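You operate a simulated robot arm through the tools that you are given. There is no shell and no other tool. Be economical: measure what you need, move in short steps, check, and stop when the job is done.

You are at the controls of a simulated two-armed robot. One attempt, no reset.

## Task
Take the lid off the clear oil jar and lay it down on the top of the grey cupboard.

The check looks at the end state, three seconds after you hand in, the way a careful person would. Anything else that was tipped, shoved, dropped, spilled or broken makes it a failure. A push-on lid holds only when it is set on centred and level and pressed home; a screw cap is set on level and turned clockwise until tight.

## Robot
Two 7-joint arms with two-finger grippers on one trunk, on a base that drives. Base frame: it is fixed to the floor where the robot stands at the start and does not move with it; the origin is under the middle of the robot, x ahead of it, y to its left, z up. Units: m, degrees, N and s.
The left shoulder is at the start at [0.024, 0.216, 1.231], the right one opposite. With the tool pointing down near the work surface each hand reaches from about 0.1 to 0.76 m from the robot's upright axis, wherever it stands, measured 20 degrees to its own side. Payload 2.2 kg a hand.
The tool frame of a hand sits at the grasp point between the pads (the TCP): z along the fingers, y along the line on which they close. The tips reach 0.019 m beyond it. The gripper opens to 0.116 m. The gripper's body begins 0.07 m behind the TCP.
Orientation is that of the tool frame in the base frame, as a unit quaternion [w, x, y, z]. With the fingers straight down and closing along the base's y, the tool's x points along the base's -x, its y along +y and its z along -z.

## Interface
- The arms move only by the tool move_arm. It takes "left_increments", "right_increments" or both (then of equal length, played together; a hand with none holds still); each is a list of rows, each a list of 7 numbers: the shift along the tool's x, y, z in m, then the turn, a rotation vector about the tool's x, y, z in degrees, then the gripper command, from -1 (shut) to 1 (fully open), values between in proportion. In form: [[x, y, z, rx, ry, rz, fingers], ...]. A call has 1 to 8 rows; each row is the pose to reach, as a shift and turn from the pose commanded when the call began, along the tool's axes at that moment. A row lasts 0.2 s, in which the tool goes at most 0.05 m and 8.6 degrees; a call with a longer step from one row to the next is refused whole, and so is a gripper value outside its range. A pose out of reach is approached as far as the arm can. The call stops where the force on the tool passes 40 N (or 10 N more than at its start, if that is more) or the arm is blocked; 0.2 s more then pass. The fingers move at their own pace and stop on an object; they squeeze with about 23 N. The grip force told is the motor's: it shows also when the fingers shut on nothing. Time passes only in rows, and 0.2 s behind the last, so rows that repeat a pose let the fingers close. The reply holds the time, the measured pose of the TCP, the force on the tool along the base axes, the opening and the grip force, in the units named above and with some noise, with the torque about the TCP (base axes, N m) and any sound that the robot's microphone picked up.
- Cameras (640 x 400 px; columns grow to the right, rows downward): "scene" is now at [0.1368, 0.0042, 1.4114]; the picture's right is [0.04, -1.00, -0.00], its down [-0.48, -0.02, -0.87] and it looks along [0.87, 0.03, -0.48] (base axes); focal length 282 px, centre (320, 200). "left" rides on the left gripper at [0.069, 0.015, -0.096] in its tool frame; the picture's right is [-0.21, 0.98, 0.00], its down [-0.76, -0.17, -0.63] and it looks along [-0.62, -0.14, 0.77] (tool axes); focal length 251 px, centre (320, 200). "right" rides on the right gripper at [0.069, -0.015, -0.096] in its tool frame; the picture's right is [0.21, 0.98, 0.00], its down [-0.76, 0.17, -0.63] and it looks along [-0.62, 0.14, 0.77] (tool axes); focal length 251 px, centre (320, 200).
- grab_frame(camera): a new picture of that camera. It takes no simulated time.
- raise_lower(by): slides the trunk up (or, below 0, down) by that many m; the arms and the scene camera ride with it, the base frame stays. It gives what a move gives, with no picture.
- roll_base(legs): drives the robot by 1 to 6 legs, each [ahead, left, turn to the left] in m, m and degrees, along the robot's own axes; the way and the turn of a leg run together, so that a leg with both is an arc; at most 1.5 m and 180 degrees a leg. The arms and the cameras ride along, it lands a little off, and it stops where it bumps. It gives what a move gives.
- turn_head(pan, tilt): turns the head with the scene camera to pan (to the left, within 80 degrees either way) and tilt (down, from -29 to 69), counted from straight ahead of the robot. It gives what a move gives.
- point_at(camera, pixels): there is no depth. For up to 12 entries [column, row, z] of the newest picture of that camera ("zoom" is the newest enlarged one), the place [x, y] in the base frame at which the ray of that pixel passes the height z, good to about 0.002 m. It takes no simulated time.
- zoom(camera, box): a new picture of the part [left, top, right, bottom] of that camera's present view, enlarged. It takes no simulated time.
- sign_off(): hands the job in; it is judged then, once.

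Work in short steps. Measure before you move; look again where a grasp or a placing could have gone wrong, and mend it. You have 80 turns and 70 pictures in all, those below and enlarged ones among them. Open the grippers and draw the arms clear of the work before you hand the job in, unless the task says otherwise; then end with one line.

The tools are called after "Emit:" as a command line: name --argument value ..., lists and objects as JSON in quotes. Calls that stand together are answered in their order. move_arm: Moves the arms, as the interface text tells. Its arguments: {"type":"object","properties":{"left_increments":{"type":"array"},"right_increments":{"type":"array"}},"required":[]} The other tools are called the same way: raise_lower (by) slides the trunk up or down; roll_base (legs) drives the base; turn_head (pan, tilt) turns the head that bears the scene camera; grab_frame (camera) takes a picture; point_at (camera, pixels) gives the place at which the rays of pixels pass given heights; zoom (camera, box) takes an enlarged picture of a part of a camera's view; sign_off () hands the job in.

At the start:

```text
t: 0.0
left_eef_pos: [0.4989, 0.1558, 1.2542]
left_tcp_rot: [-0.002, 0.001, 1.0, 0.0]
left_wrist_force: [-0.2, 0.4, 0.8]
left_torque: [-0.02, 0.02, 0.0]
left_opening: 0.116
left_grip_force: 0.0
right_eef_pos: [0.4394, -0.1791, 1.1553]
right_tcp_rot: [-0.001, 0.0, 1.0, 0.0]
right_wrist_force: [-0.6, 0.5, -0.3]
right_torque: [0.01, -0.01, -0.01]
right_opening: 0.116
right_grip_force: 0.0
trunk travel left (down, up): [-0.375, 0.115]
robot x, y, heading: [-0.0032, 0.0006, -0.2]
head pan, tilt: [2.1, 28.8]
```

scene: 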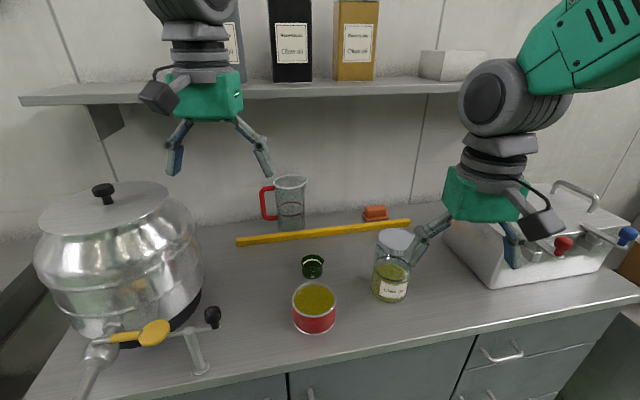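
right: 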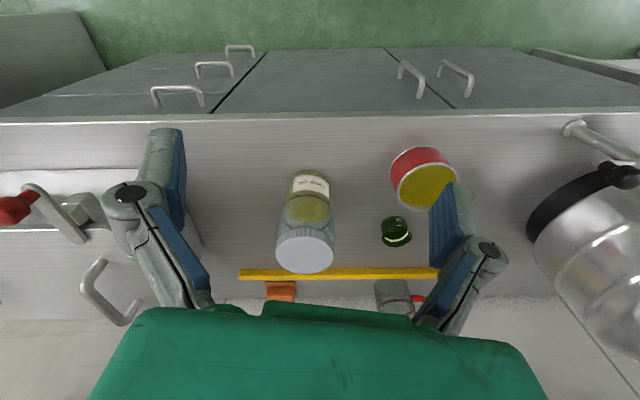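
left: 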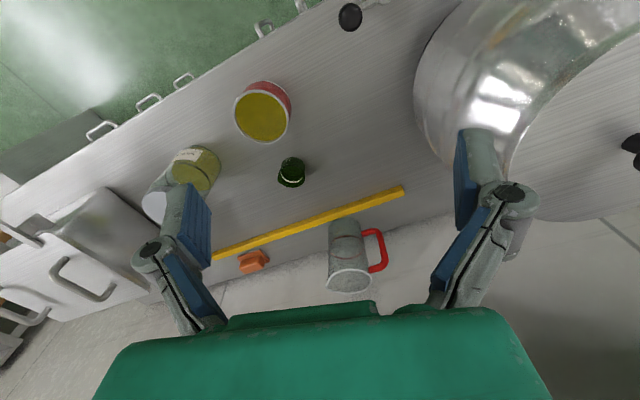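

The jar with its white lid is at about (395,250) in the scene. I look around for the grey cupboard, first to the right.

Emit:
turn_head --pan -70 --tilt 35

Emit:
grab_frame --camera "scene"

Emit:
turn_head --pan 70 --tilt 35

Emit:
grab_frame --camera "scene"

```text
t: 1.4
left_eef_pos: [0.4962, 0.1559, 1.2572]
left_tcp_rot: [0.002, 0.001, 1.0, 0.001]
left_wrist_force: [-0.1, -0.5, 0.1]
left_torque: [0.01, -0.01, -0.03]
left_opening: 0.1162
left_grip_force: 0.0
right_eef_pos: [0.4359, -0.1792, 1.1561]
right_tcp_rot: [0.001, 0.0, 1.0, 0.001]
right_wrist_force: [0.6, -0.8, -0.4]
right_torque: [-0.03, 0.01, -0.02]
right_opening: 0.116
right_grip_force: 0.2
trunk travel left (down, up): [-0.375, 0.115]
robot x, y, heading: [0.0005, 0.0001, -0.0]
head pan, tilt: [-70.0, 35.0]
```

```text
66 pictures are left
```

scene: 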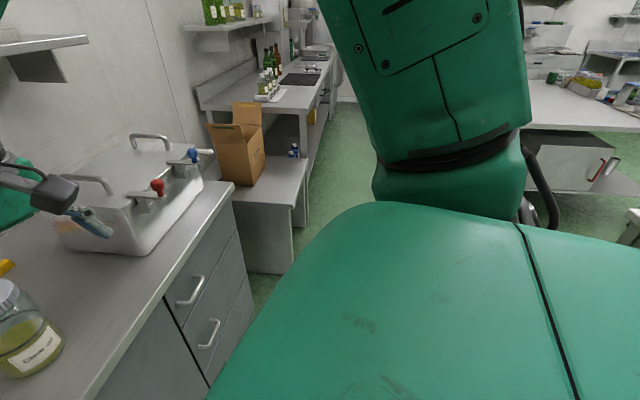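

```text
t: 3.7
left_eef_pos: [0.497, 0.1546, 1.2573]
left_tcp_rot: [0.0, 0.001, 1.0, 0.0]
left_wrist_force: [0.0, -0.5, 0.1]
left_torque: [0.0, -0.02, -0.04]
left_opening: 0.116
left_grip_force: 0.1
right_eef_pos: [0.4366, -0.1782, 1.1564]
right_tcp_rot: [0.001, 0.0, 1.0, 0.0]
right_wrist_force: [0.1, 0.3, -0.1]
right_torque: [0.03, 0.01, 0.01]
right_opening: 0.1161
right_grip_force: 0.0
trunk travel left (down, up): [-0.375, 0.115]
robot x, y, heading: [0.0021, 0.0026, 0.1]
head pan, tilt: [70.0, 35.0]
```

```text
65 pictures are left
```

scene: 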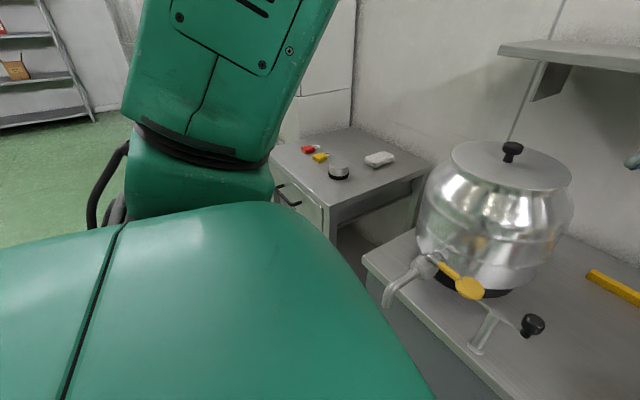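

A small grey cabinet stands left of the counter at (350,170) with small things on it. I enlarge it, and look to the far left.

Emit:
zoom --camera "scene" --box '[250, 100, 450, 260]'

Emit:
point_at --camera "scene" --pixels '[[330, 207, 0.75], [350, 127, 0.75], [433, 167, 0.75], [270, 150, 0.75], [362, 260, 0.9], [330, 207, 0.6], [350, 127, 0.6]]'

Emit:
turn_head --pan -30 --tilt 40

Emit:
grab_frame --camera "scene"

```text
2.50 times, centred on (350, 180) of scene
```

zoom: 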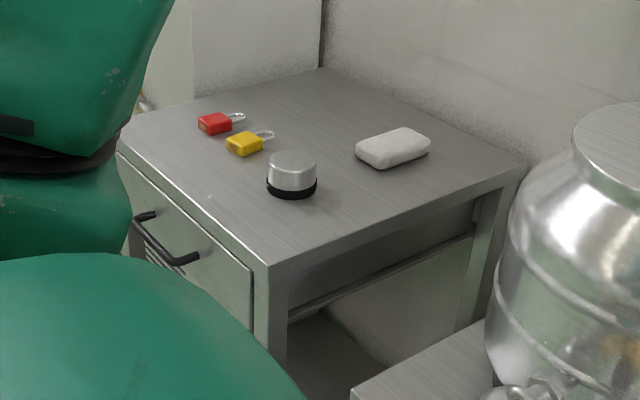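

```text
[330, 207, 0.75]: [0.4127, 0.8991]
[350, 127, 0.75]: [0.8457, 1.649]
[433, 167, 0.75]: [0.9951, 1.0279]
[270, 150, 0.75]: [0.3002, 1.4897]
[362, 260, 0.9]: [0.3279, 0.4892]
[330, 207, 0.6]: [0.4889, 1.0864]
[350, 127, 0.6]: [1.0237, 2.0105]
```

```text
t: 5.4
left_eef_pos: [0.4964, 0.1547, 1.2578]
left_tcp_rot: [0.001, 0.001, 1.0, 0.0]
left_wrist_force: [0.7, 0.1, 0.2]
left_torque: [-0.04, 0.0, -0.03]
left_opening: 0.1159
left_grip_force: 0.0
right_eef_pos: [0.4368, -0.1772, 1.1568]
right_tcp_rot: [0.001, 0.0, 1.0, 0.0]
right_wrist_force: [-0.1, -0.9, 0.5]
right_torque: [-0.01, -0.01, -0.02]
right_opening: 0.116
right_grip_force: 0.1
trunk travel left (down, up): [-0.375, 0.115]
robot x, y, heading: [0.0043, 0.0006, 0.1]
head pan, tilt: [-30.0, 40.0]
```

```text
63 pictures are left
```

scene: 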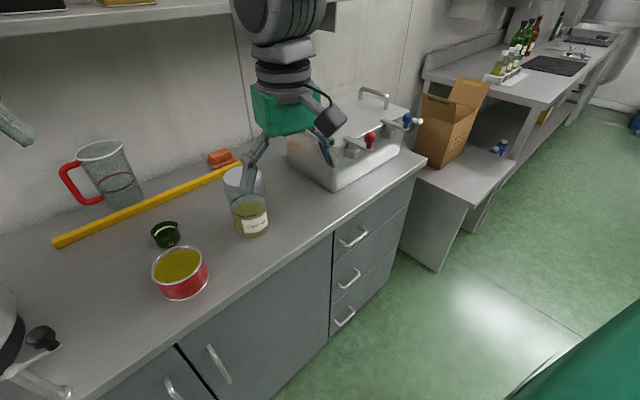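

The left cabinet is a candidate. Now I measure the jar: close views from the right hand and from the scene camera.

Emit:
zoom --camera "right" --box '[240, 150, 400, 290]'

Emit:
zoom --camera "scene" --box '[190, 140, 310, 250]'

Emit:
point_at --camera "scene" --pixels '[[253, 237, 0.9], [335, 233, 0.9], [244, 171, 1.05], [427, 157, 0.9], [168, 245, 0.9]]'

Emit:
point_at --camera "right" --pixels '[[311, 172, 0.9], [305, 254, 1.05], [305, 254, 1.0], [0, 122, 0.9], [640, 109, 0.9], [397, 240, 0.9]]'

```text
2.86 times, centred on (320, 220) of right
```

zoom: 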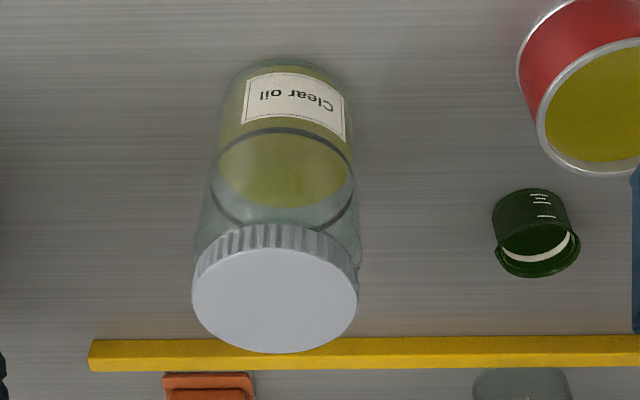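

```text
3.64 times, centred on (250, 195) of scene
```

zoom: 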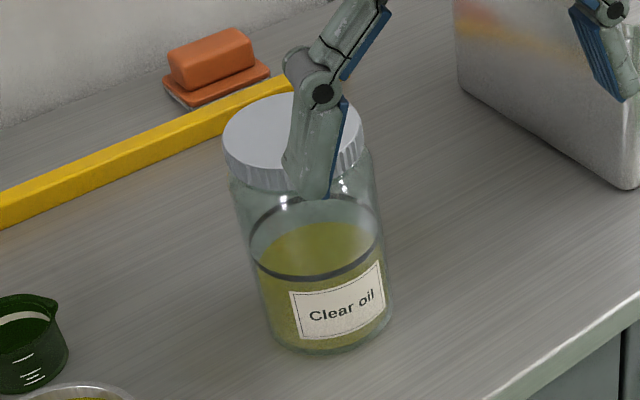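

```text
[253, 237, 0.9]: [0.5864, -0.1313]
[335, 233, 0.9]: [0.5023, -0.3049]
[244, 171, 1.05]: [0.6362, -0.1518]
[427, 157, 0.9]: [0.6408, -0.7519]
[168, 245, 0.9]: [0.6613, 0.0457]
```

```text
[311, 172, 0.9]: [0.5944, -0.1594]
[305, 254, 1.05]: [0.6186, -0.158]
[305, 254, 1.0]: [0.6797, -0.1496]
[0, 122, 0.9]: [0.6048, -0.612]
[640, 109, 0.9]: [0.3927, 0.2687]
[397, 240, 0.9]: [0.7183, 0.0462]
```

The lid is about 0.084 m wide, ribbed and probably screwed on, with its top near z≈1.04, x≈0.62, y≈-0.155. I move the right hand ahead above it, staying high, to get a better view.

Emit:
move_arm --right_increments '[[-0.04, 0.005, -0.01, 0, 0, 0, 1], [-0.08, 0.012, -0.01, 0, 0, 0, 1], [-0.11, 0.02, -0.01, 0, 0, 0, 1], [-0.11, 0.02, -0.01, 0, 0, 0, 1]]'

Emit:
grab_frame --camera "right"

Emit:
grab_frame --camera "scene"

Emit:
grab_frame --camera "left"

```text
t: 6.4
left_eef_pos: [0.4962, 0.1562, 1.2564]
left_tcp_rot: [0.001, 0.0, 1.0, 0.0]
left_wrist_force: [-0.4, -0.7, 0.1]
left_torque: [0.03, 0.02, -0.02]
left_opening: 0.116
left_grip_force: 0.0
right_eef_pos: [0.5454, -0.159, 1.1654]
right_tcp_rot: [0.001, 0.0, 1.0, 0.0]
right_wrist_force: [0.9, -0.1, 0.1]
right_torque: [0.0, 0.03, -0.02]
right_opening: 0.1158
right_grip_force: 0.0
trunk travel left (down, up): [-0.375, 0.115]
robot x, y, heading: [-0.0037, -0.0015, 0.1]
head pan, tilt: [-30.0, 40.0]
```

```text
60 pictures are left
```

right: 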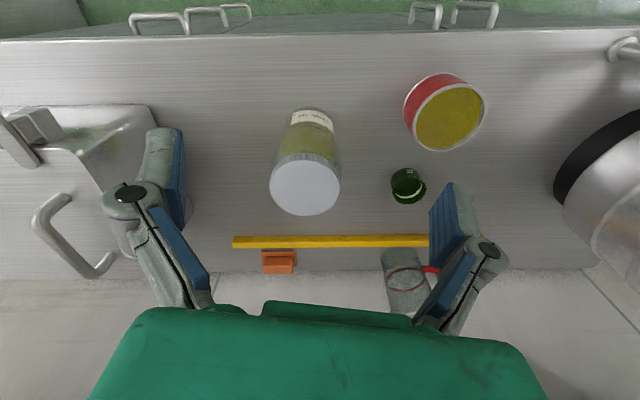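

```text
59 pictures are left
```

scene: 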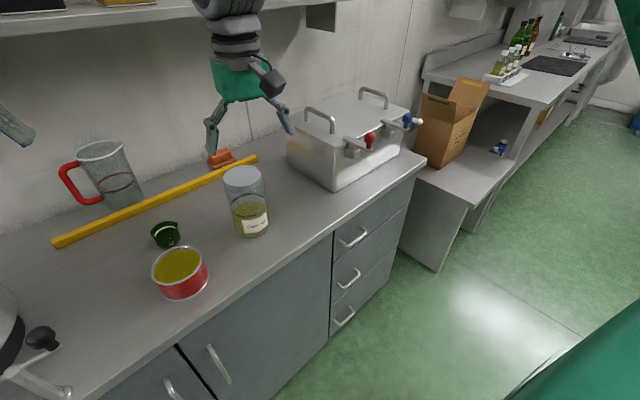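

```text
58 pictures are left
```

left: 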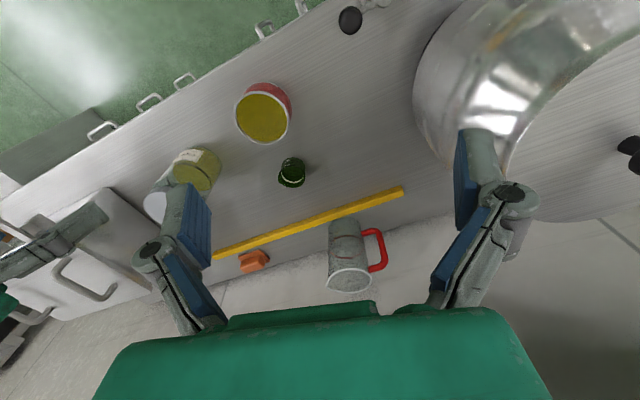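

In the right view the lid top is centred at about (305,187), in the scene at about (241,176). I cast rays at several heights to triangulate.

Emit:
point_at --camera "right" --pixels '[[305, 187, 1.05], [305, 187, 1.0], [269, 187, 1.03], [341, 187, 1.03], [308, 112, 0.9], [308, 112, 0.86], [430, 236, 0.9], [295, 273, 0.9]]'

Emit:
point_at --camera "scene" --pixels '[[242, 176, 1.05], [242, 176, 1.0], [252, 236, 0.9], [252, 236, 0.86], [55, 245, 0.9], [234, 165, 0.9]]'

Emit:
point_at --camera "left" --pixels '[[404, 190, 0.9], [404, 190, 0.86], [268, 262, 0.9], [198, 170, 0.9]]'

```text
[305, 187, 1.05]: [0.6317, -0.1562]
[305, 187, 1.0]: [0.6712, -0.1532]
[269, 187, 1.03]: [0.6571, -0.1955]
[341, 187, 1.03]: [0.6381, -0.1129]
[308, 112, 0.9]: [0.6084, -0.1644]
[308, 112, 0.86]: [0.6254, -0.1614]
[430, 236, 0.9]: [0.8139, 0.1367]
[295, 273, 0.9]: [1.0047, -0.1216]
```

```text
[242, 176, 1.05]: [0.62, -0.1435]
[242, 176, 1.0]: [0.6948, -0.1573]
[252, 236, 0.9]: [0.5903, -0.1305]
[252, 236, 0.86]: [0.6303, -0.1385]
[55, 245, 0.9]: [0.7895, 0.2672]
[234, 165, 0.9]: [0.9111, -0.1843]
```

```text
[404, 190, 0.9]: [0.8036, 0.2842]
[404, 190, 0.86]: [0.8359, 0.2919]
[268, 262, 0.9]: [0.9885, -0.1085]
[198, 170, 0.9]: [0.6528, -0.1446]
```

Rays agree on the lid top at about (0.645, -0.153, 1.03), with the counter near 0.88. I move the right hand above the lid with tips ~4 cm over it and look again.

Emit:
move_arm --right_increments '[[-0.04, 0.002, 0, 0, 0, 0, 1], [-0.08, 0.004, 0, 0, 0, 0, 1], [-0.1, 0.006, 0.03, 0, 0, 0, 1], [-0.1, 0.006, 0.07, 0, 0, 0, 1], [-0.1, 0.006, 0.07, 0, 0, 0, 1]]'

Emit:
grab_frame --camera "right"

Emit:
zoom --camera "scene" --box '[170, 100, 330, 250]'

```text
t: 7.6
left_eef_pos: [0.4956, 0.156, 1.2573]
left_tcp_rot: [0.001, 0.0, 1.0, 0.0]
left_wrist_force: [0.1, 0.7, -0.4]
left_torque: [0.01, -0.04, 0.02]
left_opening: 0.1158
left_grip_force: 0.1
right_eef_pos: [0.647, -0.1529, 1.0975]
right_tcp_rot: [0.0, 0.0, 1.0, 0.0]
right_wrist_force: [-1.2, 0.3, 0.0]
right_torque: [-0.01, 0.01, 0.02]
right_opening: 0.116
right_grip_force: 0.0
trunk travel left (down, up): [-0.375, 0.115]
robot x, y, heading: [0.0004, -0.0008, 0.0]
head pan, tilt: [-30.0, 40.0]
```

```text
57 pictures are left
```

right: 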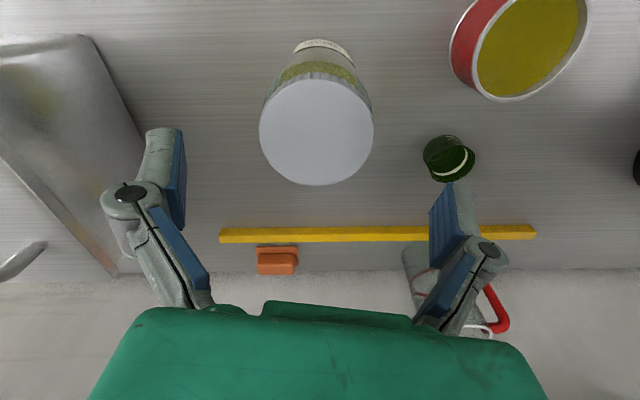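

```text
2.67 times, centred on (250, 175) of scene
```

zoom: 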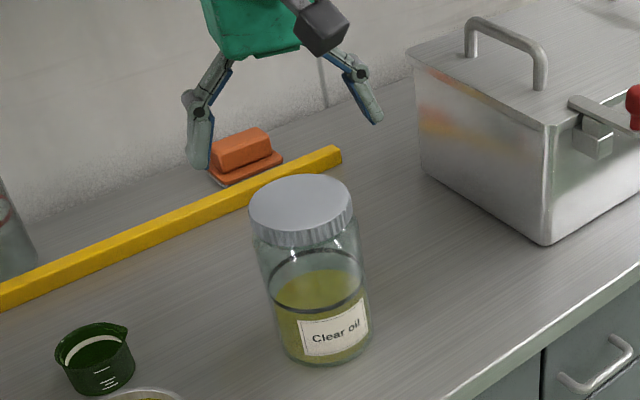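

The lid top is now centred near (317,132) in the right view and (300,208) in the enlarged view. I check the heights again.

Emit:
point_at --camera "right" --pixels '[[317, 132, 1.04], [317, 132, 1.02], [317, 132, 1.0], [259, 132, 1.03], [374, 132, 1.03], [438, 180, 0.88]]'

Emit:
point_at --camera "zoom" --pixels '[[300, 208, 1.04], [300, 208, 1.02], [300, 208, 1.0], [323, 364, 0.9], [323, 364, 0.88], [323, 364, 0.86]]'

```text
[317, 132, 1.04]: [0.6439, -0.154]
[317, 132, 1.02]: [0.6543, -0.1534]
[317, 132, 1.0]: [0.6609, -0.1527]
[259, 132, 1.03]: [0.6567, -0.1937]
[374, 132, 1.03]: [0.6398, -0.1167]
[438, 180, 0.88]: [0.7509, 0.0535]
```

```text
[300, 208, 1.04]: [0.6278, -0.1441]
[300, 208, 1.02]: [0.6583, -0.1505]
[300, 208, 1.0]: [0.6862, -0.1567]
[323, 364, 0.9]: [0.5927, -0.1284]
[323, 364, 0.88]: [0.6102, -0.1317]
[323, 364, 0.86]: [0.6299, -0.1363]
```

The lid top is at (0.653, -0.153, 1.023), 0.08 m across. I lower straight around the rim (TCP z≈1.026) with fingers open.

Emit:
move_arm --right_increments '[[-0.005, 0, 0.02, 0, 0, 0, 1], [-0.005, 0, 0.045, 0, 0, 0, 1], [-0.005, 0, 0.071, 0, 0, 0, 1], [-0.005, 0, 0.071, 0, 0, 0, 1]]'

Emit:
zoom --camera "scene" --box '[170, 100, 330, 250]'

Emit:
grab_frame --camera "right"

```text
t: 8.6
left_eef_pos: [0.4964, 0.1556, 1.2573]
left_tcp_rot: [0.001, 0.001, 1.0, 0.001]
left_wrist_force: [0.1, 0.1, 0.2]
left_torque: [0.01, 0.02, 0.0]
left_opening: 0.1161
left_grip_force: 0.2
right_eef_pos: [0.6528, -0.1532, 1.0261]
right_tcp_rot: [0.001, 0.0, 1.0, 0.001]
right_wrist_force: [0.4, -1.0, 0.2]
right_torque: [-0.02, -0.04, 0.0]
right_opening: 0.1158
right_grip_force: 0.0
trunk travel left (down, up): [-0.375, 0.115]
robot x, y, heading: [0.0005, -0.0016, -0.1]
head pan, tilt: [-30.0, 40.0]
```

```text
2.67 times, centred on (250, 175) of scene
```

zoom: 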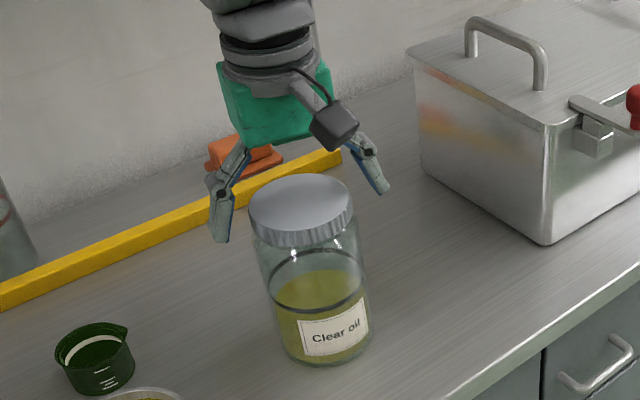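

```text
54 pictures are left
```

right: 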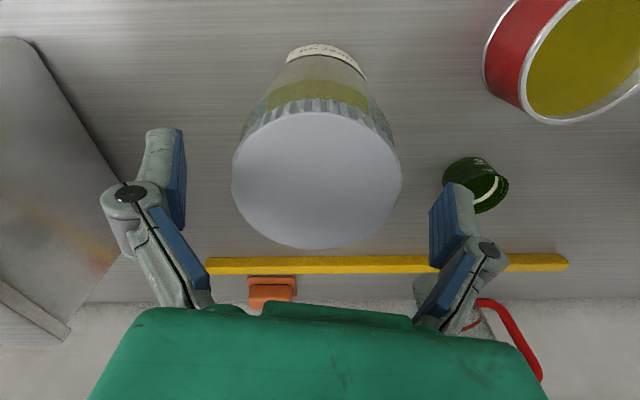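

Fingers straddle the lid evenly in both pictures (tips at (217,240) and (383,192) around the rim). I close on it.

Emit:
move_arm --right_increments '[[0, 0, 0, 0, 0, 0, 0.5], [0, 0, 0, 0, 0, 0, -1], [0, 0, 0, 0, 0, 0, -1], [0, 0, 0, 0, 0, 0, -1]]'

Emit:
zoom --camera "scene" --box '[170, 100, 330, 250]'

```text
t: 9.6
left_eef_pos: [0.4956, 0.1565, 1.2591]
left_tcp_rot: [0.001, 0.0, 1.0, 0.0]
left_wrist_force: [0.0, -0.5, 0.0]
left_torque: [0.01, 0.02, 0.0]
left_opening: 0.116
left_grip_force: 0.0
right_eef_pos: [0.6519, -0.1519, 1.0252]
right_tcp_rot: [0.001, 0.0, 1.0, 0.0]
right_wrist_force: [0.0, -1.2, 2.1]
right_torque: [0.1, 0.01, -0.02]
right_opening: 0.0839
right_grip_force: 23.0
trunk travel left (down, up): [-0.375, 0.115]
robot x, y, heading: [-0.0, 0.0007, 0.0]
head pan, tilt: [-30.0, 40.0]
```

```text
2.67 times, centred on (250, 175) of scene
```

zoom: 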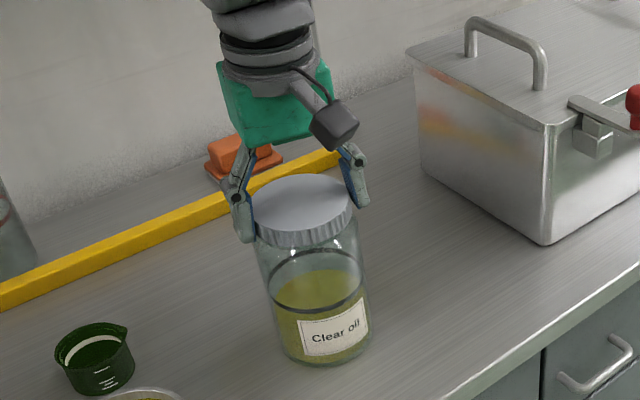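

The lid is gripped at 0.084 m without shifting the jar. I try a 16° counter-clockwise turn to see whether the lid turns or the jar follows.

Emit:
move_arm --right_increments '[[0, 0, 0, 0, 0, -8, -1], [0, 0, 0, 0, 0, -16, -1], [0, 0, 0, 0, 0, -16, -1]]'

Emit:
zoom --camera "scene" --box '[170, 100, 330, 250]'

```text
t: 10.4
left_eef_pos: [0.4958, 0.1551, 1.2568]
left_tcp_rot: [0.001, 0.0, 1.0, 0.0]
left_wrist_force: [-0.2, 0.8, 0.2]
left_torque: [-0.03, 0.01, 0.0]
left_opening: 0.1157
left_grip_force: 0.1
right_eef_pos: [0.6518, -0.1532, 1.0259]
right_tcp_rot: [0.001, -0.141, 0.99, 0.0]
right_wrist_force: [2.6, 1.0, 3.4]
right_torque: [0.18, -0.09, -0.01]
right_opening: 0.0839
right_grip_force: 23.1
trunk travel left (down, up): [-0.375, 0.115]
robot x, y, heading: [-0.0003, -0.0005, -0.0]
head pan, tilt: [-30.0, 40.0]
```

```text
2.67 times, centred on (250, 175) of scene
```

zoom: 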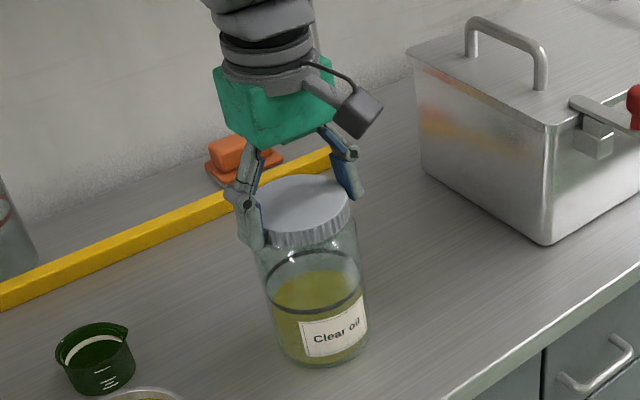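

The tool turned, the label stayed put, and an upward push of 3.4 N appeared, so the lid seems to be unscrewing. I continue to turn, rising slightly with the thread.

Emit:
move_arm --right_increments '[[0, 0, -0.0003, 0, 0, -8, -1], [0, 0, -0.0005, 0, 0, -16, -1], [0, 0, -0.0008, 0, 0, -24, -1], [0, 0, -0.001, 0, 0, -32, -1], [0, 0, -0.0013, 0, 0, -40, -1], [0, 0, -0.0015, 0, 0, -48, -1], [0, 0, -0.0018, 0, 0, -56, -1], [0, 0, -0.002, 0, 0, -64, -1]]'

Emit:
zoom --camera "scene" --box '[170, 100, 330, 250]'

```text
t: 12.2
left_eef_pos: [0.4956, 0.1578, 1.2574]
left_tcp_rot: [0.001, 0.0, 1.0, 0.0]
left_wrist_force: [0.2, -0.2, -0.1]
left_torque: [0.02, -0.01, 0.01]
left_opening: 0.116
left_grip_force: 0.1
right_eef_pos: [0.6529, -0.1533, 1.0273]
right_tcp_rot: [0.0, -0.643, 0.766, 0.0]
right_wrist_force: [0.3, 1.2, -0.2]
right_torque: [-0.05, -0.03, -0.03]
right_opening: 0.0838
right_grip_force: 23.0
trunk travel left (down, up): [-0.375, 0.115]
robot x, y, heading: [0.0006, -0.0012, -0.2]
head pan, tilt: [-30.0, 40.0]
```

```text
2.67 times, centred on (250, 175) of scene
```

zoom: 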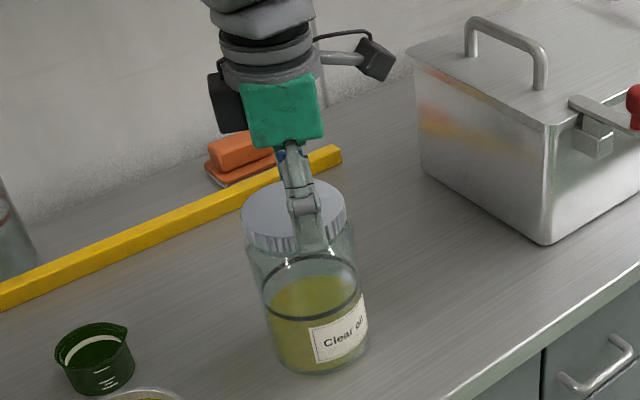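

The tool has turned 80° while the jar turned perhaps 15° and shifted a few mm. I lift 8 mm as a test to see if the lid comes free or the jar's weight hangs on it.

Emit:
move_arm --right_increments '[[0, 0, -0.002, 0, 0, 0, -1], [0, 0, -0.005, 0, 0, 0, -1], [0, 0, -0.008, 0, 0, 0, -1], [0, 0, -0.008, 0, 0, 0, -1]]'

Emit:
zoom --camera "scene" --box '[190, 130, 310, 250]'

```text
t: 13.2
left_eef_pos: [0.4972, 0.1557, 1.2566]
left_tcp_rot: [0.001, 0.0, 1.0, 0.0]
left_wrist_force: [0.4, 0.2, 1.0]
left_torque: [-0.01, -0.06, -0.01]
left_opening: 0.116
left_grip_force: 0.0
right_eef_pos: [0.6522, -0.1532, 1.0355]
right_tcp_rot: [0.0, -0.642, 0.766, -0.001]
right_wrist_force: [-0.1, 0.0, -6.6]
right_torque: [-0.01, -0.01, 0.02]
right_opening: 0.0837
right_grip_force: 22.9
trunk travel left (down, up): [-0.375, 0.115]
robot x, y, heading: [0.0007, -0.0002, -0.2]
head pan, tilt: [-30.0, 40.0]
```

```text
3.33 times, centred on (250, 190) of scene
```

zoom: 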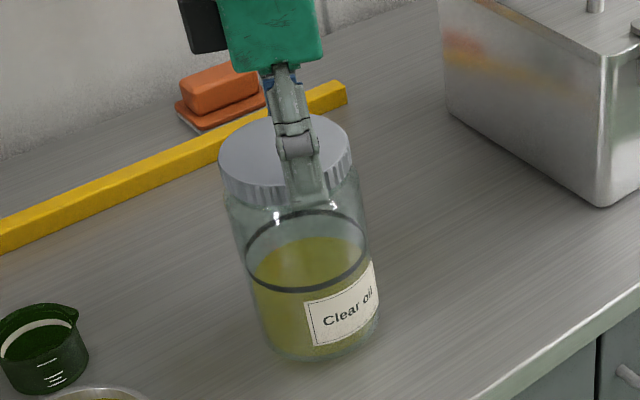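

The lift hung 6.6 N, so the jar came along: it is still threaded. I set it back down, press slightly (1.5 mm lower) for friction, then keep turning counter-clockwise.

Emit:
move_arm --right_increments '[[0, 0, 0.004, 0, 0, 0, -1], [0, 0, 0.008, 0, 0, 0, -1], [0, 0, 0.009, 0, 0, 0, -1], [0, 0, 0.009, 0, 0, -8, -1], [0, 0, 0.009, 0, 0, -16, -1], [0, 0, 0.009, 0, 0, -24, -1], [0, 0, 0.0088, 0, 0, -32, -1], [0, 0, 0.0085, 0, 0, -40, -1]]'

Emit:
zoom --camera "scene" --box '[190, 130, 310, 250]'

```text
t: 15.0
left_eef_pos: [0.4956, 0.1568, 1.2573]
left_tcp_rot: [0.001, 0.0, 1.0, 0.0]
left_wrist_force: [-0.5, 0.2, 1.1]
left_torque: [0.04, 0.01, -0.04]
left_opening: 0.1161
left_grip_force: 0.0
right_eef_pos: [0.6514, -0.151, 1.0264]
right_tcp_rot: [-0.001, 0.867, -0.499, 0.002]
right_wrist_force: [0.7, 1.4, 2.1]
right_torque: [0.04, 0.01, -0.02]
right_opening: 0.0836
right_grip_force: 22.7
trunk travel left (down, up): [-0.375, 0.115]
robot x, y, heading: [0.0006, 0.0018, -0.2]
head pan, tilt: [-30.0, 40.0]
```

```text
3.33 times, centred on (250, 190) of scene
```

zoom: 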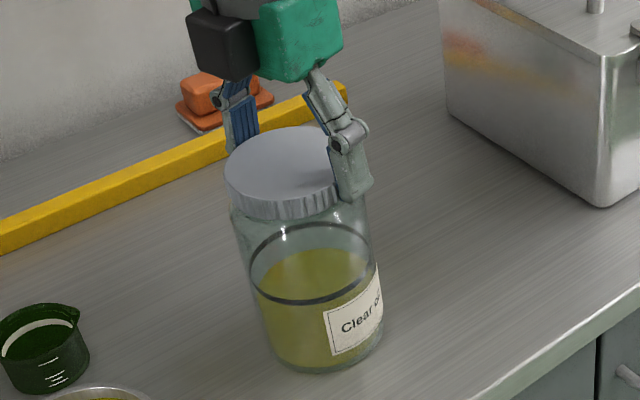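

The label turned some 20° of these 40°, so the jar partly follows. I press harder (about 3 mm lower command) while turning on to compare.

Emit:
move_arm --right_increments '[[0, 0, 0.002, 0, 0, 0, -1], [0, 0, 0.003, 0, 0, 0, -1], [0, 0, 0.003, 0, 0, -8, -1], [0, 0, 0.003, 0, 0, -16, -1], [0, 0, 0.003, 0, 0, -24, -1], [0, 0, 0.003, 0, 0, -32, -1], [0, 0, 0.003, 0, 0, -32, -1]]'

Emit:
zoom --camera "scene" --box '[190, 130, 310, 250]'

```text
t: 16.6
left_eef_pos: [0.4952, 0.1576, 1.2584]
left_tcp_rot: [0.002, 0.0, 1.0, -0.002]
left_wrist_force: [-0.1, -0.3, -0.9]
left_torque: [-0.02, -0.02, 0.02]
left_opening: 0.1161
left_grip_force: 0.1
right_eef_pos: [0.6507, -0.1493, 1.0254]
right_tcp_rot: [0.0, 0.971, -0.24, 0.002]
right_wrist_force: [5.0, 8.1, 23.3]
right_torque: [0.44, 0.06, -0.11]
right_opening: 0.0841
right_grip_force: 22.8
trunk travel left (down, up): [-0.375, 0.115]
robot x, y, heading: [-0.001, 0.0003, -0.1]
head pan, tilt: [-30.0, 40.0]
```

```text
3.33 times, centred on (250, 190) of scene
```

zoom: 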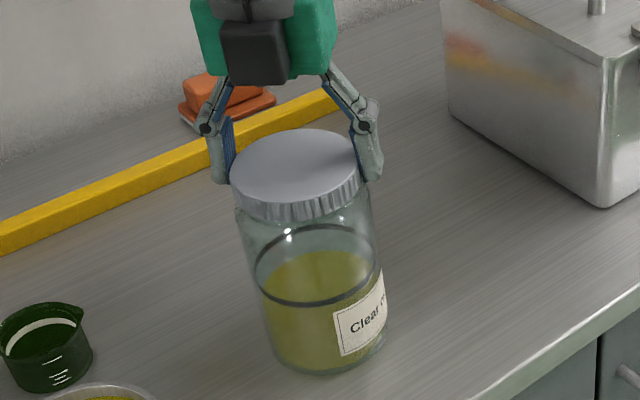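

With a firmer press (23 N) the jar followed only a few degrees of 32°. I ease the press and lift a few mm to test for freedom.

Emit:
move_arm --right_increments '[[0, 0, -0.002, 0, 0, 0, -1], [0, 0, -0.004, 0, 0, 0, -1], [0, 0, -0.007, 0, 0, 0, -1], [0, 0, -0.01, 0, 0, 0, -1], [0, 0, -0.01, 0, 0, 0, -1]]'

```text
t: 17.8
left_eef_pos: [0.4968, 0.1558, 1.2572]
left_tcp_rot: [0.001, -0.001, 1.0, 0.0]
left_wrist_force: [-0.4, -0.3, -0.2]
left_torque: [-0.05, 0.03, -0.06]
left_opening: 0.1162
left_grip_force: 0.1
right_eef_pos: [0.6513, -0.1531, 1.0332]
right_tcp_rot: [0.0, 0.97, -0.242, 0.001]
right_wrist_force: [-1.1, -0.3, -5.8]
right_torque: [-0.02, -0.03, -0.03]
right_opening: 0.0845
right_grip_force: 23.1
trunk travel left (down, up): [-0.375, 0.115]
robot x, y, heading: [0.0021, 0.0004, -0.2]
head pan, tilt: [-30.0, 40.0]
```

Still threaded (5.8 N hangs). I set the jar down, open the fingers, and turn the hand back for a new grip.

Emit:
move_arm --right_increments '[[0, 0, 0.004, 0, 0, 0, -1], [0, 0, 0.0075, 0, 0, 0, -1], [0, 0, 0.0075, 0, 0, 0, -1], [0, 0, 0.0075, 0, 0, 0, 1], [0, 0, 0.0075, 0, 0, 0, 1], [0, 0, 0.0075, 0, 0, 0, 1]]'

Emit:
move_arm --right_increments '[[0, 0, 0, 0, 0, 8, 1], [0, 0, 0, 0, 0, 16, 1], [0, 0, 0, 0, 0, 24, 1], [0, 0, 0, 0, 0, 32, 1], [0, 0, 0, 0, 0, 40, 1], [0, 0, 0, 0, 0, 48, 1], [0, 0, 0, 0, 0, 56, 1], [0, 0, 0, 0, 0, 64, 1]]'

Emit:
move_arm --right_increments '[[0, 0, 0, 0, 0, 8, 1], [0, 0, 0, 0, 0, 16, 1], [0, 0, 0, 0, 0, 24, 1], [0, 0, 0, 0, 0, 32, 1], [0, 0, 0, 0, 0, 40, 1], [0, 0, 0, 0, 0, 48, 1], [0, 0, 0, 0, 0, 56, 1], [0, 0, 0, 0, 0, 64, 1]]'

Emit:
grab_frame --camera "right"

Emit:
zoom --camera "scene" --box '[190, 130, 310, 250]'

```text
t: 19.2
left_eef_pos: [0.4964, 0.1551, 1.2572]
left_tcp_rot: [0.002, 0.0, 1.0, 0.001]
left_wrist_force: [0.4, 0.9, -0.3]
left_torque: [0.07, -0.04, 0.0]
left_opening: 0.1159
left_grip_force: 0.1
right_eef_pos: [0.651, -0.1526, 1.0267]
right_tcp_rot: [0.0, 0.97, -0.242, 0.0]
right_wrist_force: [0.5, -0.2, -0.2]
right_torque: [-0.01, -0.01, 0.03]
right_opening: 0.1159
right_grip_force: 0.0
trunk travel left (down, up): [-0.375, 0.115]
robot x, y, heading: [-0.0002, 0.0016, -0.1]
head pan, tilt: [-30.0, 40.0]
```

```text
t: 21.0
left_eef_pos: [0.4956, 0.1562, 1.2565]
left_tcp_rot: [0.001, 0.001, 1.0, 0.0]
left_wrist_force: [0.1, 0.1, -0.2]
left_torque: [-0.02, -0.01, -0.01]
left_opening: 0.1159
left_grip_force: 0.1
right_eef_pos: [0.652, -0.1516, 1.0267]
right_tcp_rot: [0.001, -0.694, 0.72, -0.001]
right_wrist_force: [0.5, -0.4, 0.2]
right_torque: [-0.02, 0.01, 0.0]
right_opening: 0.1159
right_grip_force: 0.0
trunk travel left (down, up): [-0.375, 0.115]
robot x, y, heading: [0.003, 0.0002, -0.1]
head pan, tilt: [-30.0, 40.0]
```

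```text
t: 22.8
left_eef_pos: [0.4959, 0.1554, 1.2572]
left_tcp_rot: [0.001, 0.0, 1.0, 0.001]
left_wrist_force: [0.7, -0.1, 0.6]
left_torque: [0.01, 0.01, 0.0]
left_opening: 0.1159
left_grip_force: 0.0
right_eef_pos: [0.6517, -0.1521, 1.0264]
right_tcp_rot: [0.001, -0.207, 0.978, -0.001]
right_wrist_force: [0.2, 1.9, -0.2]
right_torque: [0.02, -0.03, -0.02]
right_opening: 0.1163
right_grip_force: 0.0
trunk travel left (down, up): [-0.375, 0.115]
robot x, y, heading: [0.0007, -0.0019, -0.1]
head pan, tilt: [-30.0, 40.0]
```

```text
47 pictures are left
```

right: 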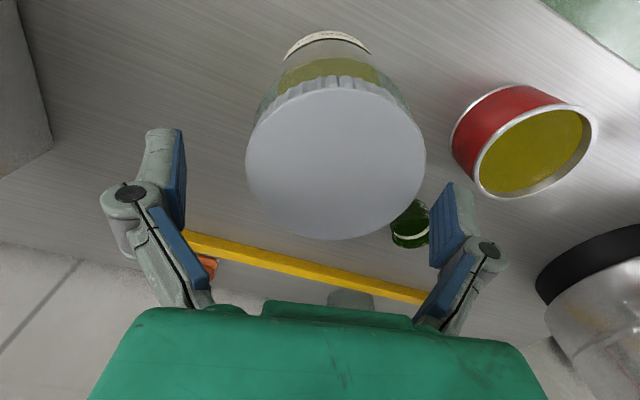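

```text
3.33 times, centred on (250, 190) of scene
```

zoom: 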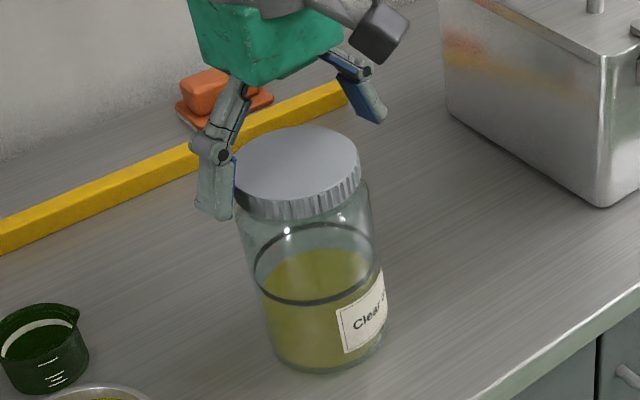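

The jar stands upright and unmoved. The lid centre is at about (336,163) in the right view; I measure for recentring.

Emit:
point_at --camera "right" --pixels '[[336, 163, 1.025], [336, 163, 1.03]]'

Emit:
point_at --camera "zoom" --pixels '[[298, 163, 1.025], [298, 163, 1.03]]'

```text
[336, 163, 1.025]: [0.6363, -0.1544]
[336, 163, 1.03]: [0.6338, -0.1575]
```

```text
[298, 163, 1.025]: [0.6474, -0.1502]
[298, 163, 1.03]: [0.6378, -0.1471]
```

Lid centre is about (0.640,-0.152), 1 cm nearer than the TCP, which explains the drift. I recentre, then close.

Emit:
move_arm --right_increments '[[0.005, 0.002, 0, 0, 0, 0, 1], [0.0095, 0.004, 0, 0, 0, 0, 1], [0.0095, 0.004, 0, 0, 0, 0, -1], [0.0095, 0.004, 0, 0, 0, 0, -1], [0.0095, 0.004, 0, 0, 0, 0, -1], [0.0095, 0.004, 0.002, 0, 0, 0, -1], [0.0095, 0.004, 0.002, 0, 0, 0, -1]]'

Emit:
zoom --camera "scene" --box '[190, 130, 310, 250]'

```text
t: 24.4
left_eef_pos: [0.495, 0.1577, 1.2578]
left_tcp_rot: [0.001, 0.001, 1.0, -0.001]
left_wrist_force: [0.2, 0.2, -0.2]
left_torque: [-0.02, 0.02, -0.01]
left_opening: 0.1161
left_grip_force: 0.0
right_eef_pos: [0.6415, -0.151, 1.026]
right_tcp_rot: [0.003, -0.208, 0.978, -0.001]
right_wrist_force: [-1.0, 0.7, 10.8]
right_torque: [-0.53, -0.16, 0.0]
right_opening: 0.0812
right_grip_force: 22.4
trunk travel left (down, up): [-0.375, 0.115]
robot x, y, heading: [-0.0038, -0.0017, 0.0]
head pan, tilt: [-30.0, 40.0]
```

```text
3.33 times, centred on (250, 190) of scene
```

zoom: 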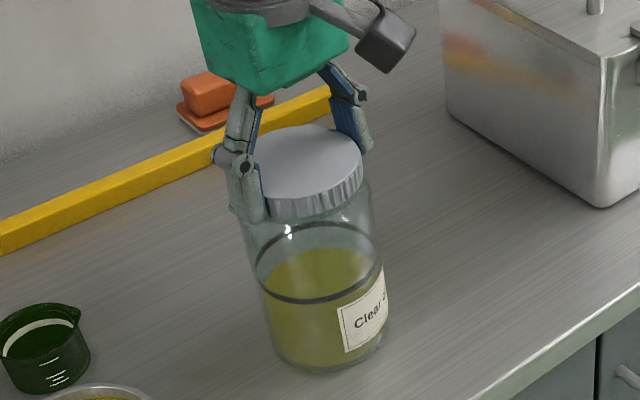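

The opening (0.081) and side torque hint the fingertips reach below the skirt onto the jar's shoulder, which would drag the jar. I open, rise 6 mm, and regrip on the skirt alone.

Emit:
move_arm --right_increments '[[0, 0, -0.002, 0, 0, 0, -0.4], [0, 0, -0.002, 0, 0, 0, 1], [0, 0, -0.002, 0, 0, 0, 1], [0, 0, -0.008, 0, 0, 0, 1], [0, 0, -0.008, 0, 0, 0, -1], [0, 0, -0.008, 0, 0, 0, -1], [0, 0, -0.008, 0, 0, 0, -1]]'

Emit:
zoom --camera "scene" --box '[210, 140, 280, 200]'

```text
t: 26.0
left_eef_pos: [0.4957, 0.1569, 1.2581]
left_tcp_rot: [0.002, 0.0, 1.0, 0.0]
left_wrist_force: [0.2, 0.3, -0.5]
left_torque: [0.06, 0.02, -0.02]
left_opening: 0.116
left_grip_force: 0.1
right_eef_pos: [0.6424, -0.151, 1.0337]
right_tcp_rot: [0.0, -0.208, 0.978, 0.0]
right_wrist_force: [-0.8, 1.8, -1.0]
right_torque: [-0.01, 0.0, 0.02]
right_opening: 0.0799
right_grip_force: 22.9
trunk travel left (down, up): [-0.375, 0.115]
robot x, y, heading: [-0.002, 0.0006, 0.0]
head pan, tilt: [-30.0, 40.0]
```

```text
6.67 times, centred on (245, 170) of scene
```

zoom: 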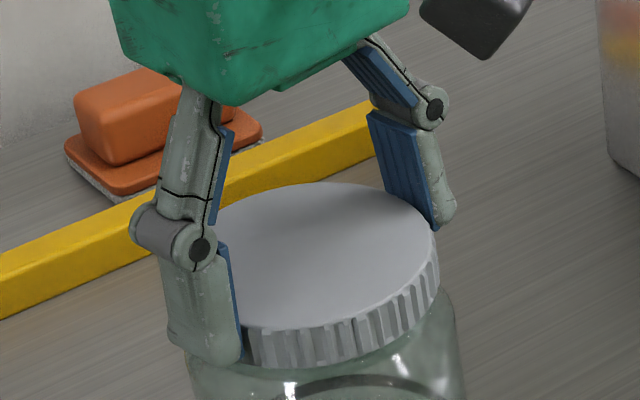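

Now it grips at 0.080 m on the skirt only, so the earlier grip was holding the jar body. I turn counter-clockwise 60° from here.

Emit:
move_arm --right_increments '[[0, 0, 0.0005, 0, 0, -8, -1], [0, 0, 0.0005, 0, 0, -16, -1], [0, 0, 0.0005, 0, 0, -24, -1], [0, 0, 0.0005, 0, 0, -32, -1], [0, 0, 0.0003, 0, 0, -40, -1], [0, 0, 0.0, 0, 0, -48, -1], [0, 0, 0.0, 0, 0, -56, -1], [0, 0, 0.0, 0, 0, -64, -1]]'

Emit:
zoom --camera "scene" --box '[190, 130, 310, 250]'

```text
t: 27.8
left_eef_pos: [0.4961, 0.156, 1.2587]
left_tcp_rot: [0.001, 0.0, 1.0, 0.0]
left_wrist_force: [0.2, -0.7, 0.8]
left_torque: [0.0, -0.02, -0.02]
left_opening: 0.1159
left_grip_force: 0.0
right_eef_pos: [0.6401, -0.1498, 1.0337]
right_tcp_rot: [0.001, -0.695, 0.719, -0.001]
right_wrist_force: [4.3, 0.0, 6.7]
right_torque: [0.2, -0.27, -0.08]
right_opening: 0.08
right_grip_force: 23.2
trunk travel left (down, up): [-0.375, 0.115]
robot x, y, heading: [-0.0016, 0.0041, 0.0]
head pan, tilt: [-30.0, 40.0]
```

```text
3.33 times, centred on (250, 190) of scene
```

zoom: 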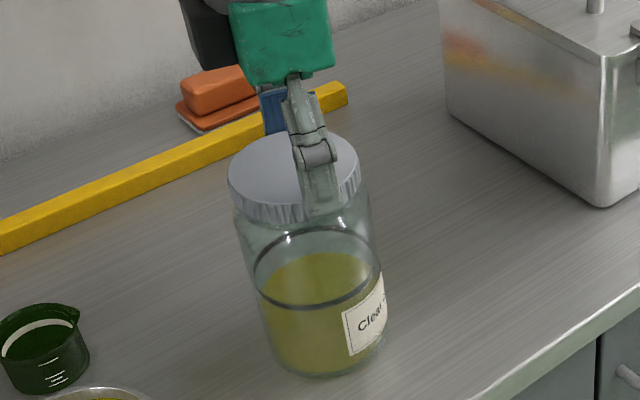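

The label hardly moved over 64°: the lid is really unscrewing. I continue another 64°, rising 1 mm.

Emit:
move_arm --right_increments '[[0, 0, -0.0005, 0, 0, -8, -1], [0, 0, -0.0005, 0, 0, -16, -1], [0, 0, -0.0008, 0, 0, -24, -1], [0, 0, -0.0008, 0, 0, -32, -1], [0, 0, -0.001, 0, 0, -40, -1], [0, 0, -0.001, 0, 0, -48, -1], [0, 0, -0.001, 0, 0, -56, -1], [0, 0, -0.001, 0, 0, -64, -1]]'

Emit:
zoom --camera "scene" --box '[190, 130, 310, 250]'

```text
t: 29.6
left_eef_pos: [0.4961, 0.1557, 1.2572]
left_tcp_rot: [0.002, 0.0, 1.0, 0.0]
left_wrist_force: [-0.2, 0.9, -0.5]
left_torque: [-0.02, -0.01, 0.0]
left_opening: 0.1161
left_grip_force: 0.1
right_eef_pos: [0.6407, -0.1537, 1.0313]
right_tcp_rot: [0.0, 0.97, -0.242, 0.001]
right_wrist_force: [-0.3, 0.1, -0.6]
right_torque: [0.04, 0.03, -0.07]
right_opening: 0.0799
right_grip_force: 23.0
trunk travel left (down, up): [-0.375, 0.115]
robot x, y, heading: [0.002, -0.0009, -0.2]
head pan, tilt: [-30.0, 40.0]
```

```text
3.33 times, centred on (250, 190) of scene
```

zoom: 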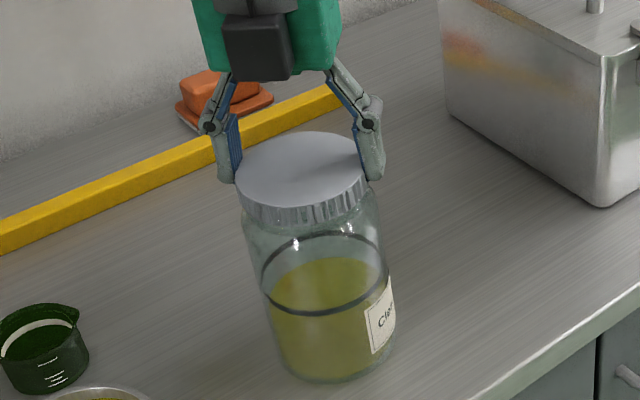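

The jar followed again near the end and shifted slightly; the upward force has vanished. I lift 10 mm to test.

Emit:
move_arm --right_increments '[[0, 0, -0.002, 0, 0, 0, -1], [0, 0, -0.005, 0, 0, 0, -1], [0, 0, -0.01, 0, 0, 0, -1], [0, 0, -0.01, 0, 0, 0, -1]]'

Emit:
zoom --camera "scene" --box '[190, 130, 310, 250]'

```text
t: 30.6
left_eef_pos: [0.4961, 0.1552, 1.2569]
left_tcp_rot: [0.001, 0.0, 1.0, 0.0]
left_wrist_force: [0.5, 0.4, -0.2]
left_torque: [-0.02, -0.02, 0.05]
left_opening: 0.1161
left_grip_force: 0.0
right_eef_pos: [0.6422, -0.1519, 1.0433]
right_tcp_rot: [0.0, 0.97, -0.242, 0.001]
right_wrist_force: [-1.8, -0.9, 0.4]
right_torque: [-0.05, 0.04, 0.01]
right_opening: 0.0798
right_grip_force: 23.0
trunk travel left (down, up): [-0.375, 0.115]
robot x, y, heading: [-0.0001, -0.0007, -0.1]
head pan, tilt: [-30.0, 40.0]
```

```text
3.33 times, centred on (250, 190) of scene
```

zoom: 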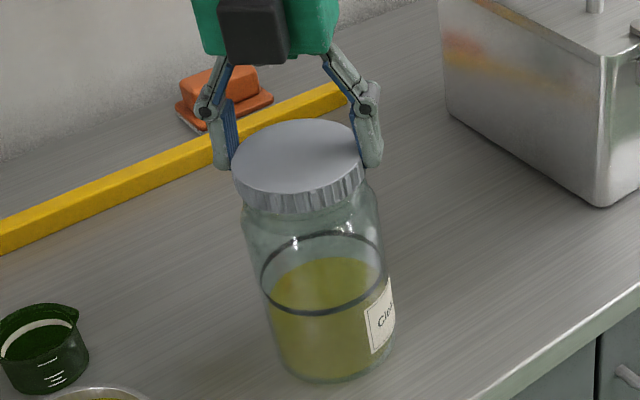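

The jar stayed and no weight hangs: the lid is off. I raise it straight up 0.16 m.

Emit:
move_arm --right_increments '[[0, 0, -0.02, 0, 0, 0, -1], [0, 0, -0.05, 0, 0, 0, -1], [0, 0, -0.09, 0, 0, 0, -1], [0, 0, -0.13, 0, 0, 0, -1], [0, 0, -0.16, 0, 0, 0, -1], [0, 0, -0.16, 0, 0, 0, -1]]'

Emit:
turn_head --pan 0 --tilt 30

Emit:
grab_frame --camera "scene"

```text
t: 32.0
left_eef_pos: [0.4973, 0.156, 1.2571]
left_tcp_rot: [0.001, 0.0, 1.0, 0.0]
left_wrist_force: [-0.1, -0.5, 0.2]
left_torque: [-0.02, 0.02, 0.0]
left_opening: 0.116
left_grip_force: 0.1
right_eef_pos: [0.6427, -0.1518, 1.2051]
right_tcp_rot: [0.0, 0.97, -0.242, 0.0]
right_wrist_force: [-0.1, 0.1, -0.2]
right_torque: [0.02, 0.0, 0.01]
right_opening: 0.0796
right_grip_force: 22.8
trunk travel left (down, up): [-0.375, 0.115]
robot x, y, heading: [0.0012, -0.0014, -0.3]
head pan, tilt: [-30.0, 40.0]
```

```text
t: 33.0
left_eef_pos: [0.4961, 0.1564, 1.2572]
left_tcp_rot: [0.001, 0.001, 1.0, 0.001]
left_wrist_force: [-0.4, 0.2, 0.2]
left_torque: [-0.01, 0.02, 0.01]
left_opening: 0.1161
left_grip_force: 0.0
right_eef_pos: [0.6419, -0.1527, 1.2052]
right_tcp_rot: [0.0, 0.97, -0.242, 0.001]
right_wrist_force: [0.3, -0.5, -0.3]
right_torque: [0.04, 0.02, -0.02]
right_opening: 0.0798
right_grip_force: 23.0
trunk travel left (down, up): [-0.375, 0.115]
robot x, y, heading: [-0.0034, -0.0009, 0.0]
head pan, tilt: [0.0, 30.0]
```

```text
40 pictures are left
```

scene: 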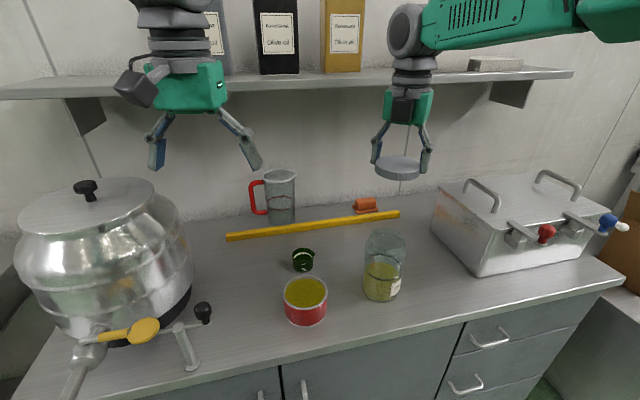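

The lid is held clear of the jar. I draw the hand back toward the robot (base -x 0.22 m) and unwind the wrist by 64°.

Emit:
move_arm --right_increments '[[-0.03, 0.016, 0, 0, 0, 0, -1], [-0.07, 0.037, 0, 0, 0, 8, -1], [-0.11, 0.058, 0, 0, 0, 16, -1], [-0.15, 0.08, 0, 0, 0, 24, -1], [-0.18, 0.095, 0, 0, 0, 32, -1], [-0.194, 0.103, 0, 0, 0, 40, -1], [-0.194, 0.103, 0, 0, 0, 48, -1], [-0.194, 0.103, 0, 0, 0, 56, -1]]'

Emit:
move_arm --right_increments '[[0, 0, 0, 0, 0, 8, -1], [0, 0, 0, 0, 0, 16, -1], [0, 0, 0, 0, 0, 24, -1], [0, 0, 0, 0, 0, 32, -1], [0, 0, 0, 0, 0, 40, -1], [0, 0, 0, 0, 0, 48, -1], [0, 0, 0, 0, 0, 56, -1], [0, 0, 0, 0, 0, 64, -1]]'

Emit:
turn_head --pan 75 --tilt 25

Emit:
grab_frame --camera "scene"

```text
t: 34.8
left_eef_pos: [0.4962, 0.1564, 1.2569]
left_tcp_rot: [0.001, 0.001, 1.0, 0.0]
left_wrist_force: [0.3, -0.2, 0.4]
left_torque: [0.01, 0.04, 0.01]
left_opening: 0.1158
left_grip_force: 0.0
right_eef_pos: [0.4197, -0.1521, 1.203]
right_tcp_rot: [0.0, 0.742, -0.67, 0.0]
right_wrist_force: [-0.5, -0.1, -0.4]
right_torque: [0.02, -0.05, -0.01]
right_opening: 0.08
right_grip_force: 22.8
trunk travel left (down, up): [-0.375, 0.115]
robot x, y, heading: [0.0021, -0.0012, -0.0]
head pan, tilt: [0.0, 30.0]
```

```text
t: 36.6
left_eef_pos: [0.4956, 0.1562, 1.2573]
left_tcp_rot: [0.001, 0.001, 1.0, 0.001]
left_wrist_force: [-1.2, -0.3, 0.0]
left_torque: [0.02, 0.0, 0.02]
left_opening: 0.1159
left_grip_force: 0.1
right_eef_pos: [0.4198, -0.1523, 1.203]
right_tcp_rot: [0.001, -0.274, 0.962, 0.0]
right_wrist_force: [0.1, -0.3, -0.2]
right_torque: [0.0, -0.06, -0.03]
right_opening: 0.0797
right_grip_force: 23.0
trunk travel left (down, up): [-0.375, 0.115]
robot x, y, heading: [0.0023, -0.0007, 0.2]
head pan, tilt: [0.0, 30.0]
```

```text
t: 38.0
left_eef_pos: [0.4958, 0.1566, 1.257]
left_tcp_rot: [0.001, 0.0, 1.0, 0.0]
left_wrist_force: [0.6, -0.5, -0.4]
left_torque: [0.03, -0.01, -0.01]
left_opening: 0.1161
left_grip_force: 0.1
right_eef_pos: [0.4218, -0.1519, 1.2044]
right_tcp_rot: [0.001, -0.276, 0.961, -0.001]
right_wrist_force: [-0.2, 0.6, -0.4]
right_torque: [-0.01, 0.0, -0.03]
right_opening: 0.08
right_grip_force: 22.7
trunk travel left (down, up): [-0.375, 0.115]
robot x, y, heading: [-0.0007, 0.0014, -0.1]
head pan, tilt: [75.0, 25.0]
```

```text
39 pictures are left
```

scene: 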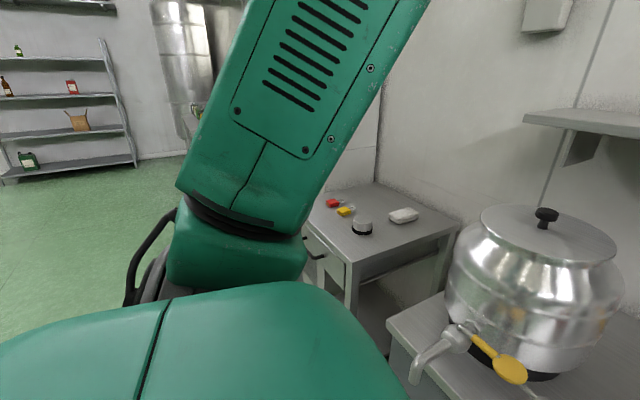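

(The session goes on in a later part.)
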